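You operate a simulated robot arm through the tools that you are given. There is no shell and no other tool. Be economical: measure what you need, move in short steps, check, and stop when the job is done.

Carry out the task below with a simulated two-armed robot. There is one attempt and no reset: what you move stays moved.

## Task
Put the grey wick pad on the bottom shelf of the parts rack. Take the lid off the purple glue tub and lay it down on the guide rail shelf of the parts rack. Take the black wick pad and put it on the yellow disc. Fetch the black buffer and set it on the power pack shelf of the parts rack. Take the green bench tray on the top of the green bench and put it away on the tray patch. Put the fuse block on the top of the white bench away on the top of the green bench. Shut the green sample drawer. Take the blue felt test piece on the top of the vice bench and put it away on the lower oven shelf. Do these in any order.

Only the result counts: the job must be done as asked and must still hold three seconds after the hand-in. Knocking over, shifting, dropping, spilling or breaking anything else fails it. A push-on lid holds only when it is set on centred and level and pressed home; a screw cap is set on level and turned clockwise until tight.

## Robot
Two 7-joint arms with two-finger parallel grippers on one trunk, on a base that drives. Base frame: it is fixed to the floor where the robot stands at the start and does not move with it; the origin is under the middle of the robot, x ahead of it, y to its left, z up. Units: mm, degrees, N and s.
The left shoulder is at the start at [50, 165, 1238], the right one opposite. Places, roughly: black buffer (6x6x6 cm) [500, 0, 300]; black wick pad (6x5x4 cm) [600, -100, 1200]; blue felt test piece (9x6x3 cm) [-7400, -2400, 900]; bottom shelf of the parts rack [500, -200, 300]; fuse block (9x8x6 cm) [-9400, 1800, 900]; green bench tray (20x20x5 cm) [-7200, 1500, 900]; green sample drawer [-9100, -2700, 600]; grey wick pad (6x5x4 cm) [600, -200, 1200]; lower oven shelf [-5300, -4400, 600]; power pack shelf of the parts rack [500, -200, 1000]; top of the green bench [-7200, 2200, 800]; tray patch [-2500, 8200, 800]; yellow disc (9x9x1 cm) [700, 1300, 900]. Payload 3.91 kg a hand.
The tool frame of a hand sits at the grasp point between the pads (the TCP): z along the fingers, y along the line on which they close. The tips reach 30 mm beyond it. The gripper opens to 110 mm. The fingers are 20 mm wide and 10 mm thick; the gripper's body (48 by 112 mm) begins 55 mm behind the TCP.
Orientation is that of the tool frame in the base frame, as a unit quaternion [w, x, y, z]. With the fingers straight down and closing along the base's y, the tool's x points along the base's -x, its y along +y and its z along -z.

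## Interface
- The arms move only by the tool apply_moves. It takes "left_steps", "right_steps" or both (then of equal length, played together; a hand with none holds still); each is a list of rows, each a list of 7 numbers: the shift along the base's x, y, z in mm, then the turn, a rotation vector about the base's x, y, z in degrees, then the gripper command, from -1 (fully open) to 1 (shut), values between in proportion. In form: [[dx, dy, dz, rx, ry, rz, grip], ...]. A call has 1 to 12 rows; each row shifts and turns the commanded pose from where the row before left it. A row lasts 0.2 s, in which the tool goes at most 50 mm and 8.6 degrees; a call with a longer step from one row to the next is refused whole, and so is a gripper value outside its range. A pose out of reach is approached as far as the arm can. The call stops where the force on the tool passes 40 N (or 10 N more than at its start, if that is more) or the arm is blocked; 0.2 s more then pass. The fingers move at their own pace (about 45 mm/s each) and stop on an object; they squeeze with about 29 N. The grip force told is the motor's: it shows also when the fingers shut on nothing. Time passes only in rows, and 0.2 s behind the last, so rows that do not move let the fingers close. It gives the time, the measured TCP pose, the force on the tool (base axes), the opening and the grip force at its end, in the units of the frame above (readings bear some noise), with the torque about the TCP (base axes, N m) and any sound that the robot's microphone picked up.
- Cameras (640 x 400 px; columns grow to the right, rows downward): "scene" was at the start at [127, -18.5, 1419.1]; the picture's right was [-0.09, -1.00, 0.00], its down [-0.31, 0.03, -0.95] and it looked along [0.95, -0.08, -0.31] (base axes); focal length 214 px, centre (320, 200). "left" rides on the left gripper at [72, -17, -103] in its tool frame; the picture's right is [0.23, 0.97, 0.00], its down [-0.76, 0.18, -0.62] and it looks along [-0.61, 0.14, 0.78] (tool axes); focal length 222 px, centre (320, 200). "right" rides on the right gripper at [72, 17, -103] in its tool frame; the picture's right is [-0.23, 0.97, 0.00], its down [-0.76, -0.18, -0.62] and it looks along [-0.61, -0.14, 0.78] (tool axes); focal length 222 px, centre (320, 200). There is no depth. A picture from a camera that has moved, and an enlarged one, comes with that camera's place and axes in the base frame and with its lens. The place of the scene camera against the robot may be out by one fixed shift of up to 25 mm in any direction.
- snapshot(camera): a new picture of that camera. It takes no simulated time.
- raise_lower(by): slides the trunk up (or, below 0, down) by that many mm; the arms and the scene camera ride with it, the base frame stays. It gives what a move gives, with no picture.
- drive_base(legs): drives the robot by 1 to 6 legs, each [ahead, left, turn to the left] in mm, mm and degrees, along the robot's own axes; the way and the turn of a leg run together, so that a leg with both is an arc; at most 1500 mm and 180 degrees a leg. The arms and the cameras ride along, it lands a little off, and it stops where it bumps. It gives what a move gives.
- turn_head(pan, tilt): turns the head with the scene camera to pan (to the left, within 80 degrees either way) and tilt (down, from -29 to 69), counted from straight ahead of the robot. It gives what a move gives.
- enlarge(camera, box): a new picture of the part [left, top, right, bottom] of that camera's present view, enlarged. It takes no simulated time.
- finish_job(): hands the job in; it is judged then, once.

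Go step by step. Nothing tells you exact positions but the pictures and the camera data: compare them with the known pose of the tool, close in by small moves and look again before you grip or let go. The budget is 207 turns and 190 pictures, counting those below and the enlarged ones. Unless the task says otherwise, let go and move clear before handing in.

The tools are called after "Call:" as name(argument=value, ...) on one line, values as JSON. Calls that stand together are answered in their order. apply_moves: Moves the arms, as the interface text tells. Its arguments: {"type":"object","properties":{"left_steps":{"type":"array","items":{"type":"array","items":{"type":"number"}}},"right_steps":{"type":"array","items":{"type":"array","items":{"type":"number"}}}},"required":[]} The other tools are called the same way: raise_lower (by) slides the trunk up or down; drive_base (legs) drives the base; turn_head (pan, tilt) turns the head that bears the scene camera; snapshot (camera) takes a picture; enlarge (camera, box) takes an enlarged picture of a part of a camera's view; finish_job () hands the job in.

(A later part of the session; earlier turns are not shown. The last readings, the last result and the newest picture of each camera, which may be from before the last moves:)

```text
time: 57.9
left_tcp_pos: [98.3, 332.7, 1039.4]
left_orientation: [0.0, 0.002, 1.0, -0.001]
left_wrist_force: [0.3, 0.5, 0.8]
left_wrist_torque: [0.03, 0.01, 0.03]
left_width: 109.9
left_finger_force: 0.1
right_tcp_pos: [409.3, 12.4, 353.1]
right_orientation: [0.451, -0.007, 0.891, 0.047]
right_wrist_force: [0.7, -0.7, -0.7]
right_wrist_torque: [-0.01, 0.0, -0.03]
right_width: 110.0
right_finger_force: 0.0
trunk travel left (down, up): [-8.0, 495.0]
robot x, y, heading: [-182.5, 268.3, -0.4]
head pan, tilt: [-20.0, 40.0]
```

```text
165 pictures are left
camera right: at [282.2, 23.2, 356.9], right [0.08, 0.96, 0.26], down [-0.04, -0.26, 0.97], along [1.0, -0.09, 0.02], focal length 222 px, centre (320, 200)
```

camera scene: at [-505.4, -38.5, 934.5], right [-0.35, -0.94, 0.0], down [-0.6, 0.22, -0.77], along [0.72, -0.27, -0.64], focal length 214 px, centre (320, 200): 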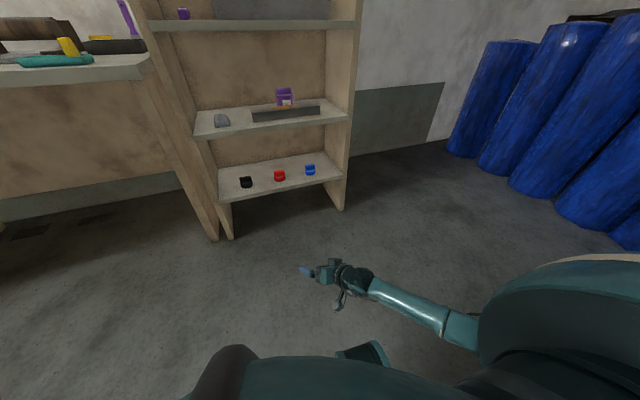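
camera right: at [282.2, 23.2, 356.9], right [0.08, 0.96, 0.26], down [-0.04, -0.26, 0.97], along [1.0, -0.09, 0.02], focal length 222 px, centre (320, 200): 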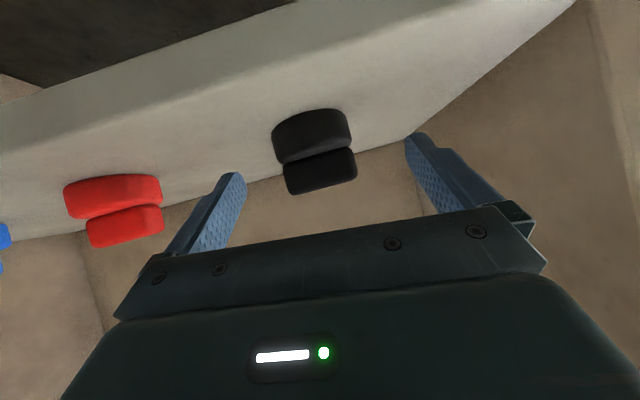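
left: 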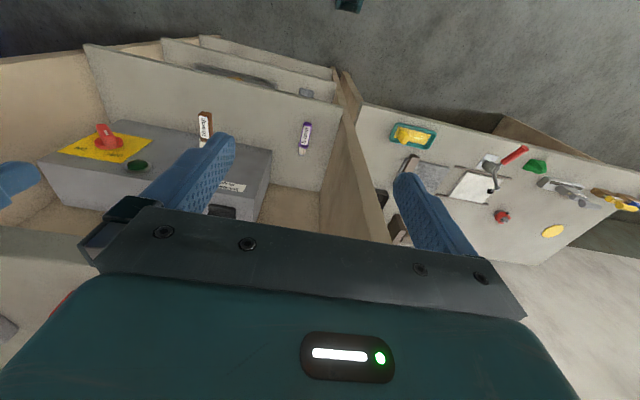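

The buffer sits between the fingers. I move in and close.

Call:
apply_moves(right_steps=[[22, 1, -8, 0, 0, 0, -1], [21, 0, -8, 0, 0, 0, -1], [0, 0, 0, 0, 0, 0, -1], [0, 0, 0, 0, 0, 0, 1], [0, 0, 0, 0, 0, 0, 1], [0, 0, 0, 0, 0, 0, 1], [0, 0, 0, 0, 0, 0, 1], [0, 0, 0, 0, 0, 0, 1]])

Call:
snapshot(camera="right")

```text
time: 59.7
left_tcp_pos: [97.5, 333.9, 1039.0]
left_orientation: [0.0, 0.002, 1.0, -0.001]
left_wrist_force: [0.9, 0.6, 0.9]
left_wrist_torque: [0.01, -0.01, 0.02]
left_width: 110.2
left_finger_force: 0.1
right_tcp_pos: [452.4, 13.6, 336.0]
right_orientation: [0.45, -0.007, 0.892, 0.046]
right_wrist_force: [1.2, -1.3, 0.7]
right_wrist_torque: [-0.05, 0.0, 0.0]
right_width: 59.0
right_finger_force: 29.1
trunk travel left (down, up): [-8.0, 495.0]
robot x, y, heading: [-185.0, 274.9, -0.1]
head pan, tilt: [-20.0, 40.0]
```

```text
164 pictures are left
camera right: at [325.7, 23.0, 340.1], right [0.08, 0.96, 0.26], down [-0.04, -0.26, 0.97], along [1.0, -0.09, 0.02], focal length 222 px, centre (320, 200)
```

right: 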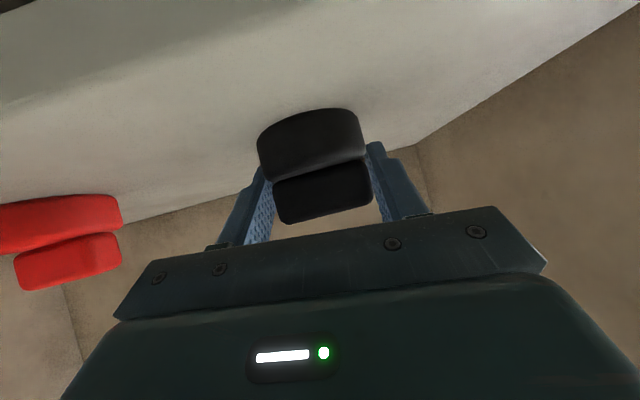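

Gripped at 59 mm. I lift with the trunk and back out of the rack.

Call:
raise_lower(by=40)

Call:
drive_base(legs=[[-260, 0, 0]])

Call:
raise_lower(by=400)

Call:
snapshot(camera="right")

Call:
turn_head(pan=-30, tilt=30)

Call:
snapshot(camera="scene")

```text
time: 60.5
left_tcp_pos: [98.5, 332.5, 1079.5]
left_orientation: [0.001, 0.003, 1.0, -0.001]
left_wrist_force: [0.6, -0.5, 0.0]
left_wrist_torque: [0.02, -0.02, 0.0]
left_width: 110.3
left_finger_force: 0.1
right_tcp_pos: [454.0, 13.2, 376.1]
right_orientation: [0.451, -0.006, 0.891, 0.046]
right_wrist_force: [-0.2, 0.5, -0.9]
right_wrist_torque: [-0.01, -0.01, -0.04]
right_width: 58.7
right_finger_force: 28.7
trunk travel left (down, up): [-48.0, 455.0]
robot x, y, heading: [-182.1, 273.4, -0.3]
head pan, tilt: [-20.0, 40.0]
```

```text
time: 62.3
left_tcp_pos: [-157.8, 334.8, 1079.4]
left_orientation: [0.0, 0.003, 1.0, 0.0]
left_wrist_force: [-0.6, -0.5, 0.2]
left_wrist_torque: [-0.01, 0.01, 0.0]
left_width: 109.9
left_finger_force: 0.0
right_tcp_pos: [196.9, 14.5, 376.0]
right_orientation: [0.451, -0.006, 0.892, 0.046]
right_wrist_force: [0.2, -0.1, -0.9]
right_wrist_torque: [0.02, 0.0, -0.03]
right_width: 58.8
right_finger_force: 29.7
trunk travel left (down, up): [-48.0, 455.0]
robot x, y, heading: [-440.0, 271.6, -0.6]
head pan, tilt: [-20.0, 40.0]
```

```text
time: 66.2
left_tcp_pos: [-157.5, 335.5, 1479.8]
left_orientation: [-0.001, 0.002, 1.0, -0.001]
left_wrist_force: [0.0, -0.6, -0.3]
left_wrist_torque: [0.02, -0.02, 0.03]
left_width: 110.2
left_finger_force: 0.0
right_tcp_pos: [197.0, 14.6, 774.9]
right_orientation: [0.45, -0.006, 0.892, 0.047]
right_wrist_force: [0.6, 0.4, -1.4]
right_wrist_torque: [-0.01, 0.02, 0.01]
right_width: 58.7
right_finger_force: 28.9
trunk travel left (down, up): [-448.0, 55.0]
robot x, y, heading: [-440.5, 274.8, -0.4]
head pan, tilt: [-20.0, 40.0]
```

```text
163 pictures are left
camera right: at [69.4, 24.5, 779.9], right [0.08, 0.96, 0.26], down [-0.04, -0.26, 0.97], along [1.0, -0.09, 0.02], focal length 222 px, centre (320, 200)
```

right: 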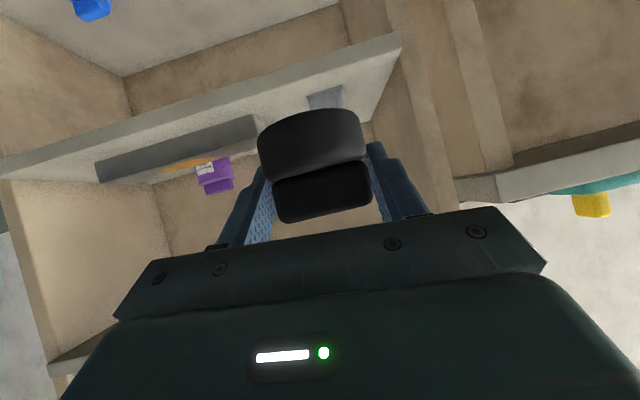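

```text
time: 66.9
left_tcp_pos: [-157.0, 334.8, 1479.9]
left_orientation: [0.001, 0.002, 1.0, -0.002]
left_wrist_force: [-1.2, 0.6, -0.1]
left_wrist_torque: [-0.02, -0.02, 0.02]
left_width: 110.2
left_finger_force: 0.1
right_tcp_pos: [196.3, 15.3, 775.7]
right_orientation: [0.451, -0.006, 0.891, 0.046]
right_wrist_force: [1.2, 1.1, -0.7]
right_wrist_torque: [0.02, -0.03, 0.0]
right_width: 58.8
right_finger_force: 29.4
trunk travel left (down, up): [-448.0, 55.0]
robot x, y, heading: [-442.3, 274.0, -0.3]
head pan, tilt: [-30.0, 30.0]
```

```text
162 pictures are left
camera scene: at [-327.4, 216.6, 1389.8], right [-0.51, -0.86, 0.0], down [-0.43, 0.25, -0.87], along [0.75, -0.44, -0.5], focal length 214 px, centre (320, 200)
```

scene: 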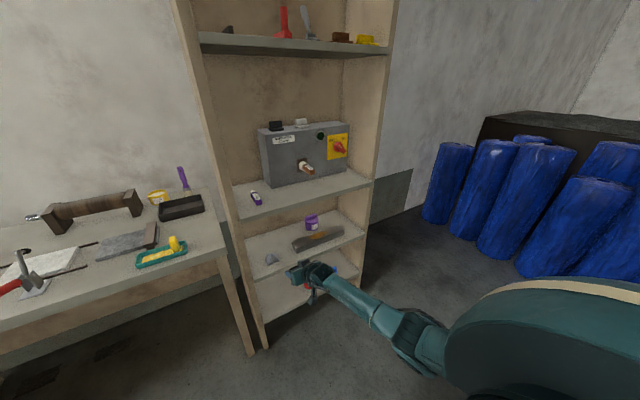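

The guide rail shelf's top is near z 634, so the power pack shelf should be near z 972. I raise the hand to measure that shelf before placing the buffer around (430, -80).

Call:
raise_lower(by=50)

Call:
apply_moves(right_steps=[[-15, 0, 35, 0, 0, 0, 1], [-15, 0, 35, 0, 0, 0, 1], [-15, 0, 35, 0, 0, 0, 1], [-15, 0, 35, 0, 0, 0, 1], [-15, 0, 35, 0, 0, 0, 1], [-15, 0, 35, 0, 0, 0, 1], [0, 0, 30, 0, 0, 0, 1], [0, 0, 0, 0, 0, 0, 1]])

Call:
snapshot(camera="right")

```text
time: 67.8
left_tcp_pos: [-156.6, 334.7, 1528.3]
left_orientation: [0.0, 0.003, 1.0, -0.001]
left_wrist_force: [-0.1, -0.7, 0.4]
left_wrist_torque: [0.02, 0.0, 0.02]
left_width: 109.8
left_finger_force: 0.1
right_tcp_pos: [197.1, 14.6, 825.4]
right_orientation: [0.45, -0.006, 0.892, 0.047]
right_wrist_force: [0.2, -0.4, -0.9]
right_wrist_torque: [-0.01, 0.04, -0.01]
right_width: 58.9
right_finger_force: 29.0
trunk travel left (down, up): [-498.0, 5.0]
robot x, y, heading: [-439.4, 271.6, -0.5]
head pan, tilt: [-30.0, 30.0]
```

```text
time: 69.6
left_tcp_pos: [-158.1, 334.5, 1529.5]
left_orientation: [0.001, 0.002, 1.0, 0.001]
left_wrist_force: [0.5, 0.6, 0.3]
left_wrist_torque: [0.0, 0.01, -0.05]
left_width: 109.9
left_finger_force: 0.0
right_tcp_pos: [105.4, 14.1, 1064.0]
right_orientation: [0.45, -0.006, 0.892, 0.046]
right_wrist_force: [0.4, 0.2, -1.3]
right_wrist_torque: [0.03, 0.0, 0.03]
right_width: 58.7
right_finger_force: 29.2
trunk travel left (down, up): [-498.0, 5.0]
robot x, y, heading: [-439.1, 277.5, -0.5]
head pan, tilt: [-30.0, 30.0]
```

```text
161 pictures are left
camera right: at [-22.2, 23.9, 1068.9], right [0.08, 0.96, 0.26], down [-0.04, -0.26, 0.97], along [1.0, -0.09, 0.01], focal length 222 px, centre (320, 200)
```

right: 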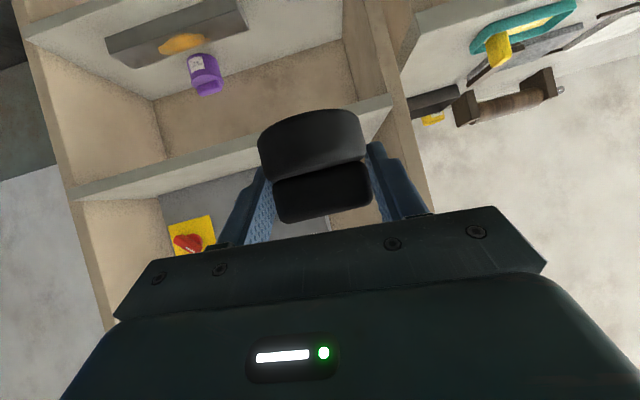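

The power pack shelf top reads about z 952. I drive the buffer over the free spot.

Call:
drive_base(legs=[[0, -94, 0], [230, 0, 0]])

Call:
snapshot(camera="right")

Call:
turn_head(pan=-25, tilt=35)

Call:
snapshot(camera="scene")

```text
time: 72.1
left_tcp_pos: [71.5, 241.2, 1529.1]
left_orientation: [0.0, 0.001, 1.0, -0.001]
left_wrist_force: [-0.1, -1.0, -0.5]
left_wrist_torque: [-0.01, -0.01, -0.03]
left_width: 110.0
left_finger_force: 0.0
right_tcp_pos: [336.3, -78.3, 1062.8]
right_orientation: [0.451, -0.007, 0.891, 0.047]
right_wrist_force: [-0.7, 0.4, -0.9]
right_wrist_torque: [0.01, -0.02, 0.04]
right_width: 58.5
right_finger_force: 28.9
trunk travel left (down, up): [-498.0, 5.0]
robot x, y, heading: [-211.2, 180.3, -0.2]
head pan, tilt: [-30.0, 30.0]
```

```text
160 pictures are left
camera right: at [208.7, -69.0, 1068.5], right [0.08, 0.96, 0.26], down [-0.04, -0.26, 0.97], along [1.0, -0.09, 0.01], focal length 222 px, centre (320, 200)
```

right: 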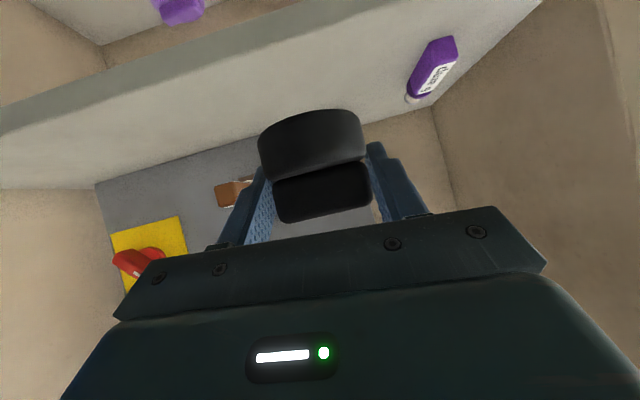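

```text
time: 72.7
left_tcp_pos: [72.3, 241.1, 1528.2]
left_orientation: [0.0, 0.002, 1.0, -0.001]
left_wrist_force: [-0.3, 0.1, -1.3]
left_wrist_torque: [0.03, -0.02, 0.03]
left_width: 110.0
left_finger_force: 0.0
right_tcp_pos: [335.9, -78.5, 1063.5]
right_orientation: [0.45, -0.008, 0.892, 0.047]
right_wrist_force: [0.5, -0.6, -1.3]
right_wrist_torque: [-0.02, 0.02, 0.0]
right_width: 58.7
right_finger_force: 29.2
trunk travel left (down, up): [-498.0, 5.0]
robot x, y, heading: [-209.1, 178.7, -0.3]
head pan, tilt: [-25.0, 35.0]
```

```text
159 pictures are left
camera scene: at [-96.4, 130.6, 1432.1], right [-0.43, -0.9, 0.0], down [-0.52, 0.24, -0.82], along [0.74, -0.35, -0.57], focal length 214 px, centre (320, 200)
```

scene: 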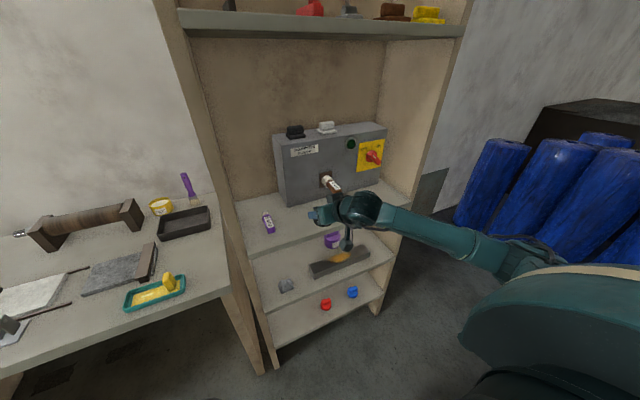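

All consistent: front edge x≈371, shelf z≈952. I drive in 92 mm and lower the buffer.

Call:
drive_base(legs=[[92, 0, 0]])

Call:
apply_moves(right_steps=[[0, 0, -20, 0, 0, 0, 1], [0, 0, -20, 0, 0, 0, 1], [0, 0, -15, 0, 0, 0, 1], [0, 0, 0, 0, 0, 0, 1]])

Call:
snapshot(camera="right")

```text
time: 73.8
left_tcp_pos: [163.7, 240.3, 1529.7]
left_orientation: [0.0, 0.002, 1.0, 0.0]
left_wrist_force: [0.0, -0.2, -0.7]
left_wrist_torque: [0.0, 0.02, -0.03]
left_width: 110.2
left_finger_force: 0.0
right_tcp_pos: [427.4, -78.2, 1064.3]
right_orientation: [0.451, -0.008, 0.891, 0.047]
right_wrist_force: [-0.9, -0.2, -1.6]
right_wrist_torque: [0.04, -0.01, -0.01]
right_width: 58.3
right_finger_force: 29.2
trunk travel left (down, up): [-498.0, 5.0]
robot x, y, heading: [-116.8, 179.8, -0.1]
head pan, tilt: [-25.0, 35.0]
```

```text
time: 74.8
left_tcp_pos: [163.2, 241.4, 1529.5]
left_orientation: [0.0, 0.001, 1.0, -0.001]
left_wrist_force: [-0.6, -0.5, -0.3]
left_wrist_torque: [0.03, 0.02, 0.0]
left_width: 110.0
left_finger_force: 0.0
right_tcp_pos: [427.9, -78.6, 1008.9]
right_orientation: [0.45, -0.007, 0.892, 0.047]
right_wrist_force: [-0.8, 0.2, -0.2]
right_wrist_torque: [-0.02, -0.01, 0.01]
right_width: 58.7
right_finger_force: 29.2
trunk travel left (down, up): [-498.0, 5.0]
robot x, y, heading: [-119.7, 179.9, -0.4]
head pan, tilt: [-25.0, 35.0]
```

```text
158 pictures are left
camera right: at [300.8, -69.5, 1013.7], right [0.08, 0.96, 0.26], down [-0.04, -0.26, 0.97], along [1.0, -0.09, 0.02], focal length 222 px, centre (320, 200)
```

right: 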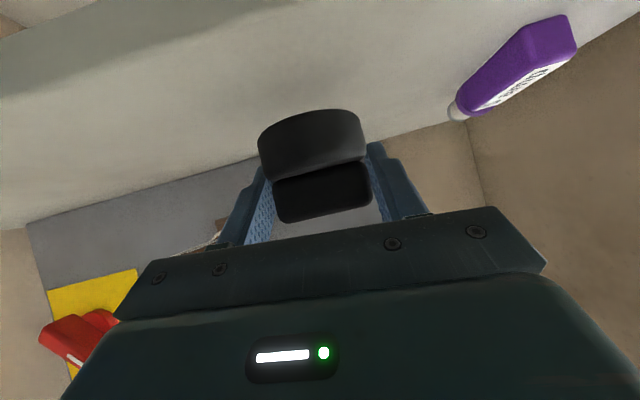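

Now I lower slowly, looking for contact.

Call:
apply_moves(right_steps=[[0, 0, -6, 0, 0, 0, 1], [0, 0, -4, 0, 0, 0, 1], [0, 0, -2, 0, 0, 0, 1], [0, 0, 0, 0, 0, 0, 1]])

Call:
apply_moves(right_steps=[[0, 0, -2, 0, 0, 0, 1], [0, 0, -1, 0, 0, 0, 1], [0, 0, 0, 0, 0, 0, 1]])

Call:
apply_moves(right_steps=[[0, 0, -2, 0, 0, 0, 1], [0, 0, -1, 0, 0, 0, 1], [0, 0, 0, 0, 0, 0, 1]])

```text
time: 75.8
left_tcp_pos: [164.0, 240.1, 1529.2]
left_orientation: [0.001, 0.002, 1.0, -0.002]
left_wrist_force: [0.9, -0.6, 0.2]
left_wrist_torque: [-0.02, -0.02, 0.02]
left_width: 110.0
left_finger_force: 0.1
right_tcp_pos: [429.1, -80.0, 996.9]
right_orientation: [0.45, -0.008, 0.892, 0.047]
right_wrist_force: [-0.7, -0.2, -0.4]
right_wrist_torque: [0.0, 0.0, 0.0]
right_width: 58.6
right_finger_force: 29.1
trunk travel left (down, up): [-498.0, 5.0]
robot x, y, heading: [-119.2, 179.1, 0.0]
head pan, tilt: [-25.0, 35.0]
```

```text
time: 76.7
left_tcp_pos: [164.7, 240.8, 1528.9]
left_orientation: [0.001, 0.001, 1.0, -0.001]
left_wrist_force: [1.2, -0.7, 0.0]
left_wrist_torque: [0.0, 0.02, -0.01]
left_width: 110.1
left_finger_force: 0.0
right_tcp_pos: [428.5, -80.3, 994.3]
right_orientation: [0.451, -0.007, 0.891, 0.047]
right_wrist_force: [0.5, -0.3, -1.3]
right_wrist_torque: [0.0, 0.0, 0.05]
right_width: 58.9
right_finger_force: 28.9
trunk travel left (down, up): [-498.0, 5.0]
robot x, y, heading: [-113.4, 176.6, -0.3]
head pan, tilt: [-25.0, 35.0]
```

```text
time: 77.5
left_tcp_pos: [163.6, 241.8, 1529.1]
left_orientation: [0.001, 0.002, 1.0, 0.0]
left_wrist_force: [0.1, -0.3, 0.7]
left_wrist_torque: [0.02, -0.01, 0.01]
left_width: 109.8
left_finger_force: 0.1
right_tcp_pos: [429.1, -78.6, 990.7]
right_orientation: [0.451, -0.007, 0.891, 0.046]
right_wrist_force: [1.1, -0.3, -1.0]
right_wrist_torque: [-0.01, -0.03, 0.02]
right_width: 58.8
right_finger_force: 28.6
trunk travel left (down, up): [-498.0, 5.0]
robot x, y, heading: [-116.6, 181.4, -0.4]
head pan, tilt: [-25.0, 35.0]
```

No contact yet, so I continue.

Call:
apply_moves(right_steps=[[0, 0, -2, 0, 0, 0, 1], [0, 0, -2, 0, 0, 0, 1], [0, 0, 0, 0, 0, 0, 1]])

Call:
apply_moves(right_steps=[[0, 0, -2, 0, 0, 0, 1], [0, 0, -2, 0, 0, 0, 1], [0, 0, 0, 0, 0, 0, 1]])

Call:
snapshot(camera="right")

```text
time: 78.2
left_tcp_pos: [164.2, 241.1, 1528.6]
left_orientation: [0.0, 0.002, 1.0, -0.001]
left_wrist_force: [-0.2, -0.2, -0.4]
left_wrist_torque: [0.0, -0.02, 0.01]
left_width: 110.0
left_finger_force: 0.0
right_tcp_pos: [428.1, -78.6, 987.7]
right_orientation: [0.45, -0.008, 0.892, 0.047]
right_wrist_force: [0.0, 0.5, -1.1]
right_wrist_torque: [-0.01, 0.01, 0.01]
right_width: 58.4
right_finger_force: 28.8
trunk travel left (down, up): [-498.0, 5.0]
robot x, y, heading: [-116.2, 178.2, -0.1]
head pan, tilt: [-25.0, 35.0]
```

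```text
time: 79.0
left_tcp_pos: [161.5, 242.0, 1529.8]
left_orientation: [0.002, 0.002, 1.0, -0.001]
left_wrist_force: [-0.4, -0.1, -0.4]
left_wrist_torque: [-0.01, 0.03, 0.03]
left_width: 109.9
left_finger_force: 0.1
right_tcp_pos: [428.0, -79.5, 985.9]
right_orientation: [0.454, -0.008, 0.89, 0.046]
right_wrist_force: [-2.8, -2.7, 15.1]
right_wrist_torque: [-0.51, 0.19, -0.09]
right_width: 58.6
right_finger_force: 29.3
trunk travel left (down, up): [-498.0, 5.0]
robot x, y, heading: [-116.3, 177.7, -0.0]
head pan, tilt: [-25.0, 35.0]
```

```text
157 pictures are left
camera right: at [300.3, -69.7, 989.9], right [0.08, 0.96, 0.26], down [-0.04, -0.25, 0.97], along [1.0, -0.09, 0.02], focal length 222 px, centre (320, 200)
```

right: 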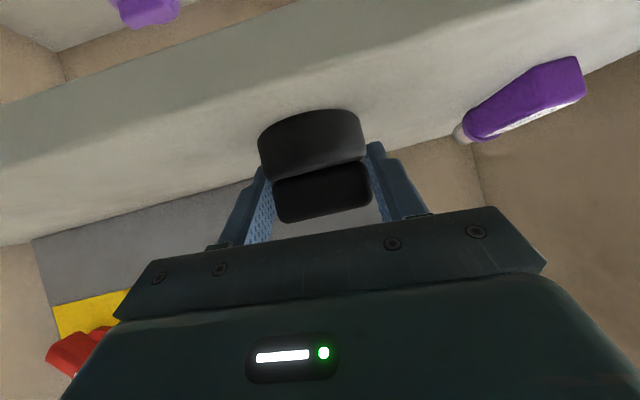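

Contact with 15 N on the shelf. I open and back the hand away.

Call:
apply_moves(right_steps=[[0, 0, 0, 0, 0, 0, 0.2], [0, 0, 0, 0, 0, 0, -0.3], [0, 0, 0, 0, 0, 0, -0.7], [0, 0, 0, 0, 0, 0, -1], [-15, 0, 10, 0, 0, 0, -1], [-25, 0, 15, 0, 0, 0, -1], [-30, 0, 20, 0, 0, 0, -1], [-30, 0, 20, 0, 0, 0, -1]])

Call:
drive_base(legs=[[-100, 0, 0]])

Call:
snapshot(camera="right")

```text
time: 80.8
left_tcp_pos: [162.4, 240.6, 1529.1]
left_orientation: [0.001, 0.002, 1.0, -0.001]
left_wrist_force: [-0.2, 0.4, 0.2]
left_wrist_torque: [0.02, -0.01, 0.0]
left_width: 110.0
left_finger_force: 0.1
right_tcp_pos: [327.8, -78.9, 1046.5]
right_orientation: [0.451, -0.007, 0.891, 0.047]
right_wrist_force: [-0.3, -0.1, 0.2]
right_wrist_torque: [0.0, 0.03, -0.02]
right_width: 109.9
right_finger_force: 0.1
trunk travel left (down, up): [-498.0, 5.0]
robot x, y, heading: [-119.5, 176.2, -0.2]
head pan, tilt: [-25.0, 35.0]
```

```text
time: 82.0
left_tcp_pos: [60.6, 240.8, 1529.2]
left_orientation: [0.001, 0.002, 1.0, 0.0]
left_wrist_force: [-0.6, -0.1, 0.1]
left_wrist_torque: [0.01, -0.02, -0.04]
left_width: 109.9
left_finger_force: 0.0
right_tcp_pos: [227.3, -79.3, 1046.0]
right_orientation: [0.451, -0.007, 0.891, 0.047]
right_wrist_force: [-0.3, 0.7, -0.2]
right_wrist_torque: [0.04, 0.02, -0.01]
right_width: 109.9
right_finger_force: 0.1
trunk travel left (down, up): [-498.0, 5.0]
robot x, y, heading: [-218.8, 173.9, -0.3]
head pan, tilt: [-25.0, 35.0]
```

```text
156 pictures are left
camera right: at [99.7, -69.7, 1051.4], right [0.08, 0.96, 0.26], down [-0.04, -0.26, 0.97], along [1.0, -0.09, 0.02], focal length 222 px, centre (320, 200)
```

right: 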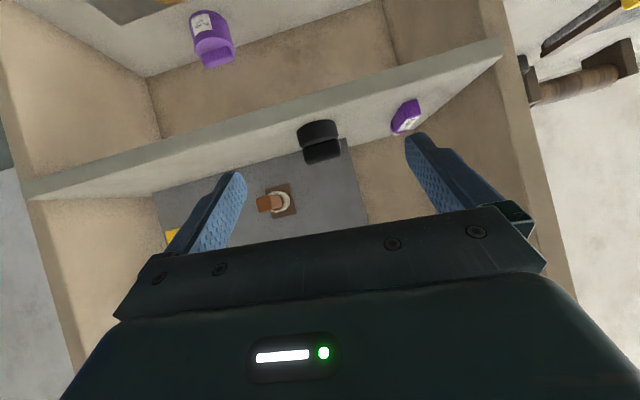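

The buffer stands on the power pack shelf. Next, the pads on top of the power pack: I raise the hand and look.

Call:
apply_moves(right_steps=[[-5, -10, 40, 0, 0, 0, -1], [-5, -10, 40, 0, 0, 0, -1], [-5, -10, 40, 0, 0, 0, -1], [-5, -10, 40, 0, 0, 0, -1], [-5, -10, 40, 0, 0, 0, -1], [-5, -10, 40, 0, 0, 0, -1], [0, 0, 0, -4, 0, -4, -1], [0, 0, 0, 0, 0, 0, -1]])

Call:
snapshot(camera="right")

```text
time: 83.8
left_tcp_pos: [61.5, 241.4, 1529.6]
left_orientation: [0.001, 0.002, 1.0, -0.001]
left_wrist_force: [-0.2, 0.8, -0.2]
left_wrist_torque: [0.01, 0.01, -0.02]
left_width: 109.7
left_finger_force: 0.0
right_tcp_pos: [195.8, -138.3, 1285.9]
right_orientation: [0.452, 0.008, 0.892, 0.0]
right_wrist_force: [-0.8, -0.7, 0.0]
right_wrist_torque: [0.03, 0.03, 0.0]
right_width: 110.0
right_finger_force: 0.0
trunk travel left (down, up): [-498.0, 5.0]
robot x, y, heading: [-217.3, 177.4, -0.2]
head pan, tilt: [-25.0, 35.0]
```

```text
155 pictures are left
camera right: at [69.8, -119.7, 1289.6], right [0.15, 0.97, 0.19], down [-0.05, -0.18, 0.98], along [0.99, -0.16, 0.02], focal length 222 px, centre (320, 200)
```

right: 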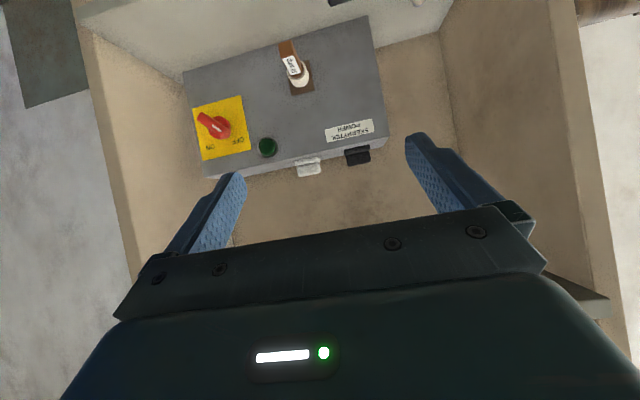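

I need depth on the pack, so I raise the hand for a second sightline.

Call:
apply_moves(right_steps=[[0, -10, 40, 0, 0, 0, -1], [0, -10, 40, 0, 0, 0, -1], [0, -10, 40, 0, 0, 0, -1], [0, 0, 0, 0, 0, 0, -1]])

Call:
enlarge(camera="right", box=[160, 60, 480, 260])

```text
time: 84.8
left_tcp_pos: [63.5, 241.1, 1528.7]
left_orientation: [0.001, 0.002, 1.0, -0.001]
left_wrist_force: [-0.9, -0.9, -0.6]
left_wrist_torque: [0.02, 0.01, -0.02]
left_width: 109.9
left_finger_force: 0.1
right_tcp_pos: [197.6, -170.0, 1405.7]
right_orientation: [0.451, 0.007, 0.892, 0.001]
right_wrist_force: [-0.7, -0.9, -0.2]
right_wrist_torque: [0.03, 0.0, -0.01]
right_width: 110.0
right_finger_force: 0.0
trunk travel left (down, up): [-498.0, 5.0]
robot x, y, heading: [-221.3, 176.3, -0.0]
head pan, tilt: [-25.0, 35.0]
```

```text
2.00 times, centred on (320, 160) of right
camera zoom: at [71.8, -150.9, 1408.3], right [0.15, 0.97, 0.19], down [-0.05, -0.18, 0.98], along [0.99, -0.16, 0.02], focal length 444 px, centre (320, 280)
```

zoom: 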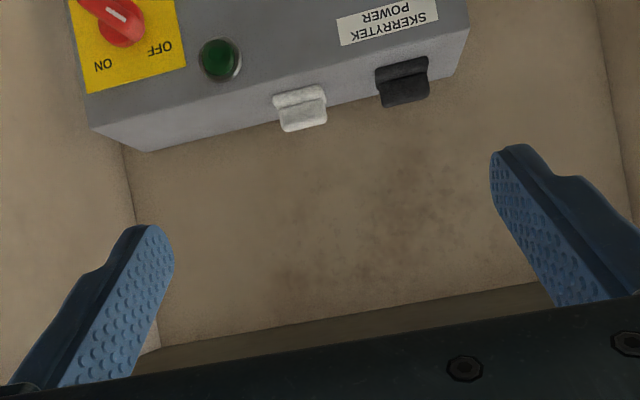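

The pack top is about z 1208, x from 526 to 659. The grey pad is about (578, -216) and the black pad about (578, -103). I line up on the grey pad and drive closer.

Call:
apply_moves(right_steps=[[0, -15, -40, 0, 0, 0, -0.7], [0, -15, -40, 0, 0, 0, -0.7], [0, -16, -45, 0, 0, 0, -0.7], [0, 0, 0, 0, 0, 0, -0.7]])

Call:
drive_base(legs=[[270, 0, 0]])

Call:
snapshot(camera="right")

Call:
snapshot(camera="scene")

```text
time: 85.8
left_tcp_pos: [62.9, 240.3, 1529.6]
left_orientation: [0.0, 0.002, 1.0, -0.001]
left_wrist_force: [0.1, 0.4, -0.5]
left_wrist_torque: [0.01, -0.01, 0.0]
left_width: 109.8
left_finger_force: 0.1
right_tcp_pos: [198.8, -215.1, 1280.7]
right_orientation: [0.451, 0.008, 0.892, 0.001]
right_wrist_force: [0.0, -0.1, -0.1]
right_wrist_torque: [0.01, -0.01, 0.0]
right_width: 93.6
right_finger_force: 0.1
trunk travel left (down, up): [-498.0, 5.0]
robot x, y, heading: [-218.8, 180.4, -0.2]
head pan, tilt: [-25.0, 35.0]
```

```text
time: 87.7
left_tcp_pos: [335.2, 239.3, 1528.5]
left_orientation: [0.002, 0.002, 1.0, -0.001]
left_wrist_force: [0.7, 0.0, 0.6]
left_wrist_torque: [0.01, 0.0, 0.02]
left_width: 110.1
left_finger_force: 0.1
right_tcp_pos: [471.2, -217.1, 1281.6]
right_orientation: [0.451, 0.008, 0.892, 0.0]
right_wrist_force: [-0.5, 0.0, 0.2]
right_wrist_torque: [0.01, -0.02, 0.02]
right_width: 93.5
right_finger_force: 0.1
trunk travel left (down, up): [-498.0, 5.0]
robot x, y, heading: [56.1, 178.4, -0.3]
head pan, tilt: [-25.0, 35.0]
```

```text
153 pictures are left
camera right: at [343.9, -197.9, 1285.2], right [0.15, 0.97, 0.19], down [-0.05, -0.18, 0.98], along [0.99, -0.16, 0.02], focal length 222 px, centre (320, 200)
```

right: 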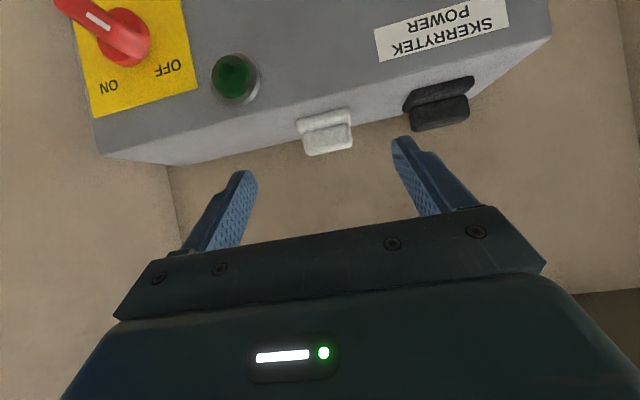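

```text
152 pictures are left
camera scene: at [166.7, 129.7, 1432.1], right [-0.43, -0.9, 0.0], down [-0.52, 0.24, -0.82], along [0.74, -0.35, -0.57], focal length 214 px, centre (320, 200)
```

scene: 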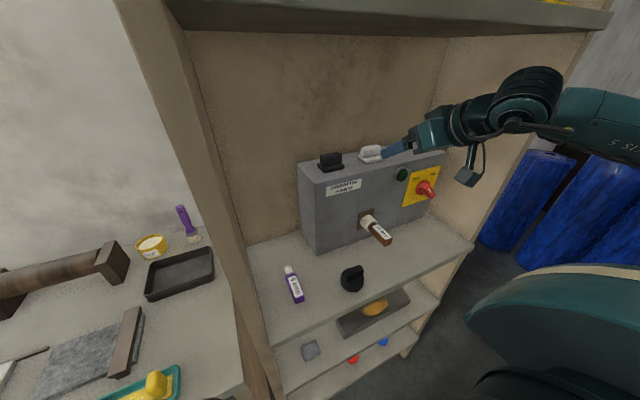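

Aligned with the grey pad (y≈-215). I slide in around it and grip.

Call:
apply_moves(right_steps=[[30, 1, -10, 0, 0, 0, -0.7], [30, 1, -10, 0, 0, 0, -0.7], [30, 0, -10, 0, 0, 0, -0.7], [20, 0, -10, 0, 0, 0, -0.7], [0, 0, 0, 0, 0, 0, -0.7]])

Call:
snapshot(camera="right")

```text
time: 88.9
left_tcp_pos: [332.8, 240.3, 1528.7]
left_orientation: [0.001, 0.002, 1.0, -0.001]
left_wrist_force: [1.2, -0.1, -0.4]
left_wrist_torque: [-0.01, -0.03, 0.01]
left_width: 109.6
left_finger_force: 0.1
right_tcp_pos: [580.5, -214.7, 1240.9]
right_orientation: [0.452, 0.009, 0.892, 0.0]
right_wrist_force: [0.6, 0.3, 0.3]
right_wrist_torque: [-0.03, -0.02, 0.03]
right_width: 93.6
right_finger_force: 0.1
trunk travel left (down, up): [-498.0, 5.0]
robot x, y, heading: [54.3, 177.6, -0.2]
head pan, tilt: [-25.0, 35.0]
```

```text
151 pictures are left
camera right: at [453.5, -195.3, 1245.3], right [0.15, 0.97, 0.19], down [-0.05, -0.18, 0.98], along [0.99, -0.16, 0.02], focal length 222 px, centre (320, 200)
```

right: 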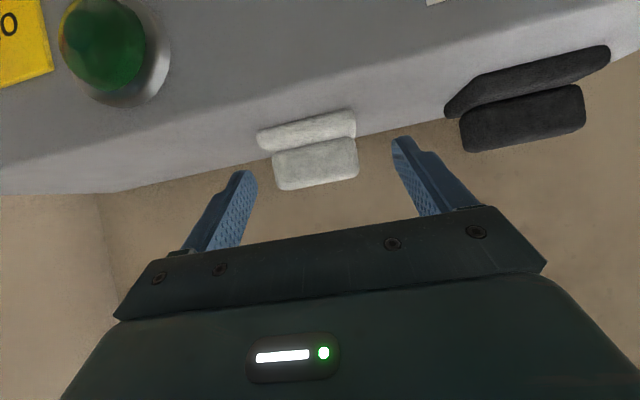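

The pad's front is still a bit ahead of the grasp point, so I go 20 mm deeper and close.

Call:
apply_moves(right_steps=[[20, 0, -1, 0, 0, 0, -0.7], [0, 0, 0, 0, 0, 0, 1], [0, 0, 0, 0, 0, 0, 1], [0, 0, 0, 0, 0, 0, 1], [0, 0, 0, 0, 0, 0, 1]])

Call:
snapshot(camera="right")

```text
time: 90.1
left_tcp_pos: [334.1, 241.0, 1529.8]
left_orientation: [0.001, 0.001, 1.0, -0.001]
left_wrist_force: [0.0, 0.3, 0.6]
left_wrist_torque: [0.01, -0.01, 0.01]
left_width: 110.0
left_finger_force: 0.1
right_tcp_pos: [601.0, -214.5, 1241.4]
right_orientation: [0.452, 0.008, 0.892, 0.0]
right_wrist_force: [0.1, 0.0, 0.9]
right_wrist_torque: [-0.06, -0.06, 0.04]
right_width: 54.3
right_finger_force: 29.4
trunk travel left (down, up): [-498.0, 5.0]
robot x, y, heading: [54.9, 178.1, -0.1]
head pan, tilt: [-25.0, 35.0]
```

```text
150 pictures are left
camera right: at [473.5, -195.9, 1244.8], right [0.15, 0.97, 0.19], down [-0.05, -0.18, 0.98], along [0.99, -0.16, 0.02], focal length 222 px, centre (320, 200)
```

right: 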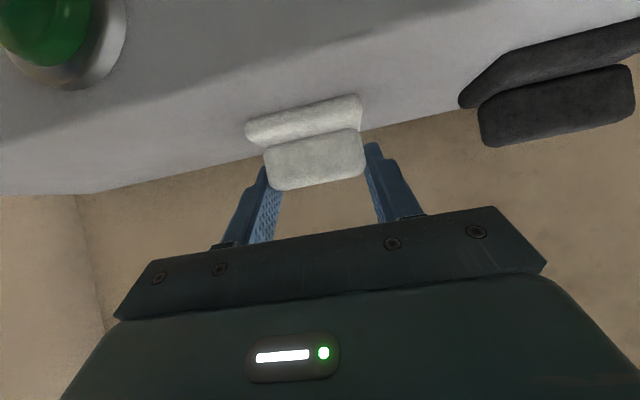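

Gripped on the pad's upper block at 54 mm. I lift it and back out.

Call:
apply_moves(right_steps=[[0, 0, 10, 0, 0, 0, 1], [0, 0, 15, 0, 0, 0, 1], [0, 0, 15, 0, 0, 0, 1], [-30, 0, 0, 0, 0, 0, 1], [-30, 0, 0, 0, 0, 0, 1], [0, 0, 0, 0, 0, 0, 1]])

Call:
drive_base(legs=[[-450, 0, 0]])

Call:
snapshot(camera="right")

```text
time: 91.5
left_tcp_pos: [334.4, 240.3, 1528.8]
left_orientation: [0.001, 0.002, 1.0, -0.001]
left_wrist_force: [-0.8, 0.1, -0.3]
left_wrist_torque: [0.01, 0.02, 0.02]
left_width: 110.0
left_finger_force: 0.0
right_tcp_pos: [541.5, -215.8, 1279.3]
right_orientation: [0.451, 0.008, 0.892, 0.0]
right_wrist_force: [0.0, 0.5, -0.9]
right_wrist_torque: [0.0, 0.04, 0.01]
right_width: 54.4
right_finger_force: 28.9
trunk travel left (down, up): [-498.0, 5.0]
robot x, y, heading: [53.4, 176.7, -0.0]
head pan, tilt: [-25.0, 35.0]
```

```text
time: 94.3
left_tcp_pos: [-121.3, 241.7, 1529.1]
left_orientation: [0.001, 0.001, 1.0, -0.001]
left_wrist_force: [-0.4, -0.1, -0.4]
left_wrist_torque: [0.04, -0.03, -0.01]
left_width: 109.9
left_finger_force: 0.1
right_tcp_pos: [85.2, -212.9, 1279.3]
right_orientation: [0.452, 0.008, 0.892, 0.0]
right_wrist_force: [0.9, -0.2, -0.2]
right_wrist_torque: [-0.01, 0.02, 0.01]
right_width: 54.2
right_finger_force: 28.6
trunk travel left (down, up): [-498.0, 5.0]
robot x, y, heading: [-404.8, 172.5, -0.2]
head pan, tilt: [-25.0, 35.0]
```

```text
149 pictures are left
camera right: at [-41.8, -195.3, 1283.8], right [0.15, 0.97, 0.19], down [-0.05, -0.18, 0.98], along [0.99, -0.15, 0.02], focal length 222 px, centre (320, 200)
```

right: 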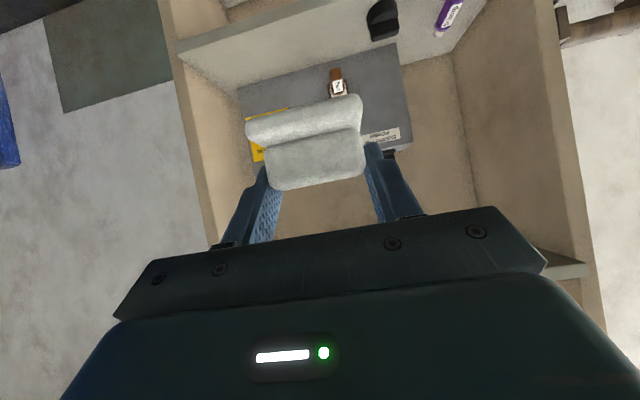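

Now down to the bottom shelf: I lower the trunk and reach the arm down to the posture that worked before.

Call:
raise_lower(by=-400)

Call:
apply_moves(right_steps=[[5, 12, -30, 0, 0, 0, 1], [5, 12, -30, 0, 0, 0, 1], [5, 12, -30, 0, 0, 0, 1], [5, 12, -30, 0, 0, 0, 1], [5, 12, -30, 0, 0, 0, 1], [5, 12, -30, 0, 0, 0, 1], [15, 12, -40, 0, 0, 0, 1], [15, 12, -40, 0, 0, 0, 1], [15, 12, -40, 0, 0, 0, 1], [15, 12, -40, 0, 0, 0, 1], [10, 0, -40, 0, 0, 0, 1], [0, 0, 0, 0, 0, 0, 1]])

Call:
raise_lower(by=-95)

Call:
snapshot(camera="right")

```text
time: 98.1
left_tcp_pos: [-121.8, 242.8, 1130.4]
left_orientation: [0.0, 0.001, 1.0, -0.001]
left_wrist_force: [-0.9, -0.3, 0.2]
left_wrist_torque: [0.0, 0.0, -0.01]
left_width: 110.1
left_finger_force: 0.1
right_tcp_pos: [85.3, -214.1, 879.7]
right_orientation: [0.451, 0.008, 0.893, 0.0]
right_wrist_force: [-0.7, 1.1, -0.1]
right_wrist_torque: [-0.01, -0.01, 0.03]
right_width: 54.2
right_finger_force: 28.9
trunk travel left (down, up): [-98.0, 405.0]
robot x, y, heading: [-402.7, 179.2, -0.3]
head pan, tilt: [-25.0, 35.0]
```

```text
time: 100.7
left_tcp_pos: [-122.0, 241.8, 1128.9]
left_orientation: [0.001, 0.001, 1.0, -0.001]
left_wrist_force: [-0.1, 0.0, 0.1]
left_wrist_torque: [0.01, 0.0, -0.04]
left_width: 110.1
left_finger_force: 0.0
right_tcp_pos: [153.8, -118.6, 575.7]
right_orientation: [0.453, 0.002, 0.891, 0.005]
right_wrist_force: [-0.8, -0.4, -0.6]
right_wrist_torque: [-0.01, 0.01, 0.02]
right_width: 54.7
right_finger_force: 28.9
right hand out of reach, approached as far as the arm can: row 9, 10, 11
trunk travel left (down, up): [-98.0, 405.0]
robot x, y, heading: [-407.9, 178.1, -0.2]
head pan, tilt: [-25.0, 35.0]
```

```text
time: 102.0
left_tcp_pos: [-121.8, 244.0, 1033.8]
left_orientation: [0.001, 0.001, 1.0, -0.001]
left_wrist_force: [0.2, -0.6, 0.1]
left_wrist_torque: [0.02, 0.01, -0.01]
left_width: 110.1
left_finger_force: 0.0
right_tcp_pos: [154.9, -119.9, 481.0]
right_orientation: [0.453, 0.003, 0.891, 0.005]
right_wrist_force: [0.1, 0.1, 0.1]
right_wrist_torque: [0.02, -0.01, 0.01]
right_width: 54.4
right_finger_force: 28.7
trunk travel left (down, up): [-3.0, 500.0]
robot x, y, heading: [-399.9, 181.0, -0.2]
head pan, tilt: [-25.0, 35.0]
```

```text
148 pictures are left
camera right: at [27.5, -101.8, 483.6], right [0.13, 0.97, 0.19], down [-0.06, -0.19, 0.98], along [0.99, -0.14, 0.03], focal length 222 px, centre (320, 200)
```

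right: 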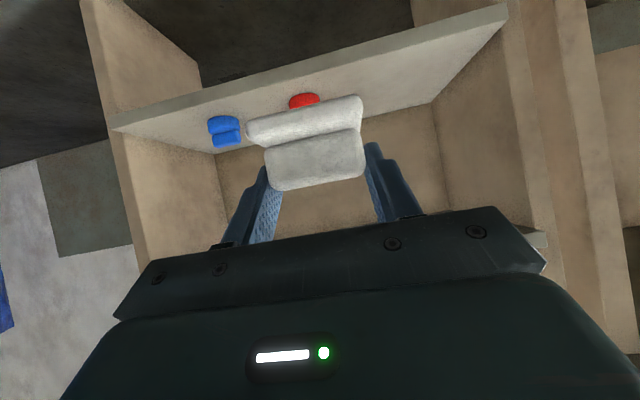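

Blocked at z 481 in this elbow posture. I try yawing the hand left while going down.

Call:
apply_moves(right_steps=[[0, 0, 0, 0, 0, 8, 1], [0, 0, 0, 0, 0, 8, 1], [0, 0, 0, 0, 0, 8, 1], [10, 0, -35, 0, 0, 0, 1], [10, 0, -35, 0, 0, 0, 1], [10, 0, -35, 0, 0, 0, 1], [0, 0, -35, 0, 0, 0, 1], [0, 0, 0, 0, 0, 0, 1]])

Call:
turn_head(pan=-25, tilt=45)

Call:
snapshot(camera="scene")

```text
time: 103.8
left_tcp_pos: [-122.4, 242.1, 1034.2]
left_orientation: [0.001, 0.001, 1.0, -0.001]
left_wrist_force: [0.2, 1.1, 0.6]
left_wrist_torque: [0.02, -0.01, 0.0]
left_width: 109.9
left_finger_force: 0.1
right_tcp_pos: [186.9, -118.9, 339.9]
right_orientation: [0.442, -0.183, 0.872, 0.099]
right_wrist_force: [0.1, 0.6, -0.3]
right_wrist_torque: [0.01, -0.01, 0.0]
right_width: 54.4
right_finger_force: 29.4
trunk travel left (down, up): [-3.0, 500.0]
robot x, y, heading: [-403.9, 177.0, -0.2]
head pan, tilt: [-25.0, 35.0]
```

```text
time: 104.5
left_tcp_pos: [-122.7, 242.4, 1034.5]
left_orientation: [0.0, 0.0, 1.0, 0.0]
left_wrist_force: [0.1, 0.0, -0.5]
left_wrist_torque: [0.04, -0.01, -0.03]
left_width: 109.9
left_finger_force: 0.0
right_tcp_pos: [184.7, -118.6, 338.9]
right_orientation: [0.442, -0.183, 0.872, 0.099]
right_wrist_force: [0.0, -0.9, 0.1]
right_wrist_torque: [0.0, 0.03, -0.02]
right_width: 54.3
right_finger_force: 29.1
trunk travel left (down, up): [-3.0, 500.0]
robot x, y, heading: [-409.0, 177.7, -0.4]
head pan, tilt: [-25.0, 45.0]
```

```text
147 pictures are left
camera scene: at [-296.2, 134.2, 922.3], right [-0.43, -0.91, 0.0], down [-0.64, 0.3, -0.71], along [0.64, -0.3, -0.71], focal length 214 px, centre (320, 200)
```

scene: 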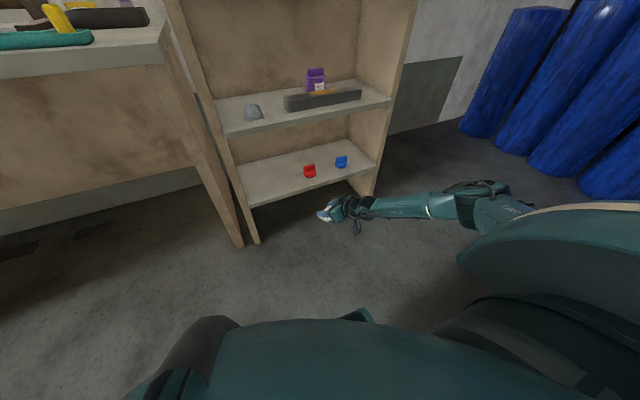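

Yawing solved it. I raise a little, then drive the pad over the bottom shelf's free left part.

Call:
raise_lower(by=35)

Call:
drive_base(legs=[[0, 115, 0], [150, 0, 0]])

Call:
snapshot(camera="right")

Call:
snapshot(camera="scene")

```text
time: 105.3
left_tcp_pos: [-122.9, 242.3, 1069.5]
left_orientation: [0.001, 0.001, 1.0, -0.001]
left_wrist_force: [-0.2, 0.3, 0.2]
left_wrist_torque: [-0.02, 0.02, 0.02]
left_width: 110.1
left_finger_force: 0.1
right_tcp_pos: [184.8, -117.4, 374.1]
right_orientation: [0.443, -0.183, 0.872, 0.1]
right_wrist_force: [-0.2, 0.2, -0.8]
right_wrist_torque: [-0.01, -0.02, 0.01]
right_width: 54.5
right_finger_force: 29.2
trunk travel left (down, up): [-38.0, 465.0]
robot x, y, heading: [-404.7, 178.8, -0.5]
head pan, tilt: [-25.0, 45.0]
```

```text
time: 107.5
left_tcp_pos: [27.4, 355.3, 1068.9]
left_orientation: [0.001, 0.002, 1.0, -0.001]
left_wrist_force: [0.0, 0.1, -0.9]
left_wrist_torque: [0.01, 0.0, 0.0]
left_width: 109.9
left_finger_force: 0.0
right_tcp_pos: [334.0, -5.3, 374.7]
right_orientation: [0.442, -0.182, 0.873, 0.099]
right_wrist_force: [1.1, 0.3, -0.2]
right_wrist_torque: [0.01, -0.02, 0.02]
right_width: 54.6
right_finger_force: 29.1
trunk travel left (down, up): [-38.0, 465.0]
robot x, y, heading: [-255.6, 294.6, -0.3]
head pan, tilt: [-25.0, 45.0]
```

```text
146 pictures are left
camera right: at [211.8, -40.9, 378.0], right [-0.27, 0.94, 0.19], down [0.03, -0.2, 0.98], along [0.96, 0.27, 0.03], focal length 222 px, centre (320, 200)
```

right: 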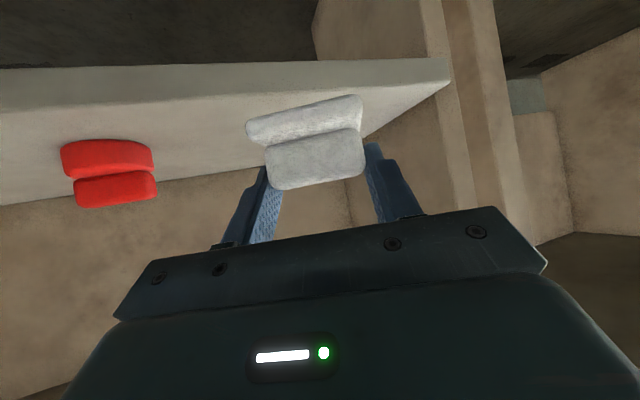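

```text
145 pictures are left
camera scene: at [-146.5, 247.4, 957.3], right [-0.43, -0.9, 0.0], down [-0.64, 0.3, -0.71], along [0.64, -0.3, -0.71], focal length 214 px, centre (320, 200)
```

scene: 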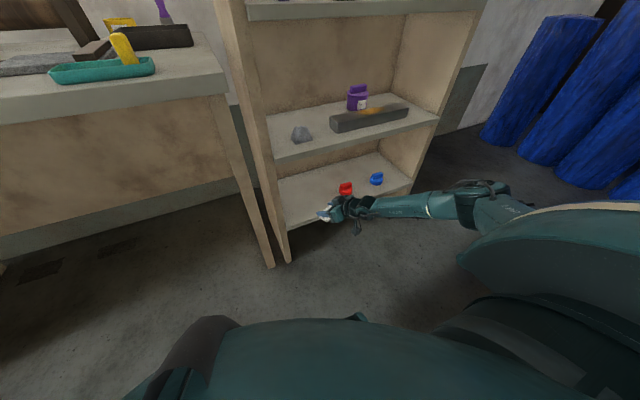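

The path is clear; I drive in 100 mm and lower onto the shelf.

Call:
drive_base(legs=[[100, 0, 0]])

Call:
apply_moves(right_steps=[[0, 0, -15, 0, 0, 0, 1], [0, 0, -15, 0, 0, 0, 1], [0, 0, -6, 0, 0, 0, 1], [0, 0, 0, 0, 0, 0, 1]])

Call:
apply_moves(right_steps=[[0, 0, -2, 0, 0, 0, 1], [0, 0, -2, 0, 0, 0, 1], [0, 0, 0, 0, 0, 0, 1]])

Call:
snapshot(camera="right")

```text
time: 108.7
left_tcp_pos: [128.8, 355.5, 1068.9]
left_orientation: [0.001, 0.001, 1.0, -0.001]
left_wrist_force: [0.8, -0.5, -0.1]
left_wrist_torque: [0.02, 0.0, 0.02]
left_width: 109.8
left_finger_force: 0.1
right_tcp_pos: [437.1, -4.5, 375.0]
right_orientation: [0.442, -0.183, 0.873, 0.099]
right_wrist_force: [0.3, -0.4, -0.2]
right_wrist_torque: [0.01, -0.01, 0.02]
right_width: 54.3
right_finger_force: 28.8
trunk travel left (down, up): [-38.0, 465.0]
robot x, y, heading: [-154.3, 292.6, -0.4]
head pan, tilt: [-25.0, 45.0]
```

```text
time: 109.7
left_tcp_pos: [128.7, 355.8, 1070.2]
left_orientation: [0.002, 0.001, 1.0, -0.001]
left_wrist_force: [0.5, 0.3, -0.8]
left_wrist_torque: [-0.02, 0.03, -0.01]
left_width: 109.9
left_finger_force: 0.0
right_tcp_pos: [437.5, -4.8, 342.1]
right_orientation: [0.445, -0.183, 0.871, 0.099]
right_wrist_force: [-1.7, -0.3, 10.4]
right_wrist_torque: [-0.42, 0.09, 0.03]
right_width: 54.6
right_finger_force: 29.1
trunk travel left (down, up): [-38.0, 465.0]
robot x, y, heading: [-150.8, 291.6, -0.0]
head pan, tilt: [-25.0, 45.0]
```

```text
time: 110.5
left_tcp_pos: [126.5, 355.8, 1070.4]
left_orientation: [0.003, 0.0, 1.0, -0.002]
left_wrist_force: [-0.9, -0.2, -0.2]
left_wrist_torque: [0.04, -0.03, -0.05]
left_width: 109.7
left_finger_force: 0.0
right_tcp_pos: [439.6, -4.0, 341.3]
right_orientation: [0.448, -0.182, 0.87, 0.099]
right_wrist_force: [-6.4, -1.2, 31.5]
right_wrist_torque: [-0.06, 0.05, -0.03]
right_width: 54.3
right_finger_force: 29.3
trunk travel left (down, up): [-38.0, 465.0]
robot x, y, heading: [-151.3, 290.8, -0.2]
head pan, tilt: [-25.0, 45.0]
```

```text
144 pictures are left
camera right: at [316.0, -40.4, 342.4], right [-0.27, 0.94, 0.19], down [0.02, -0.2, 0.98], along [0.96, 0.27, 0.04], focal length 222 px, centre (320, 200)
```

right: 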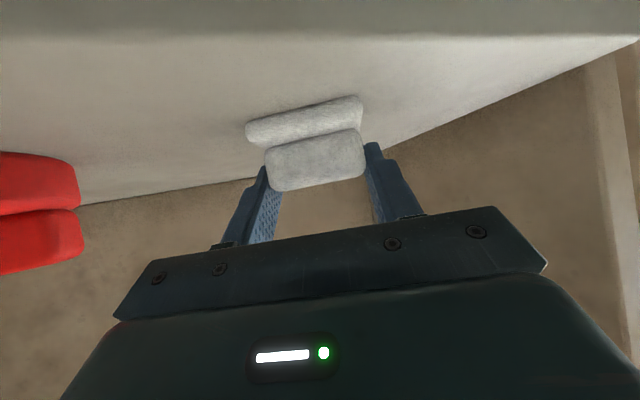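

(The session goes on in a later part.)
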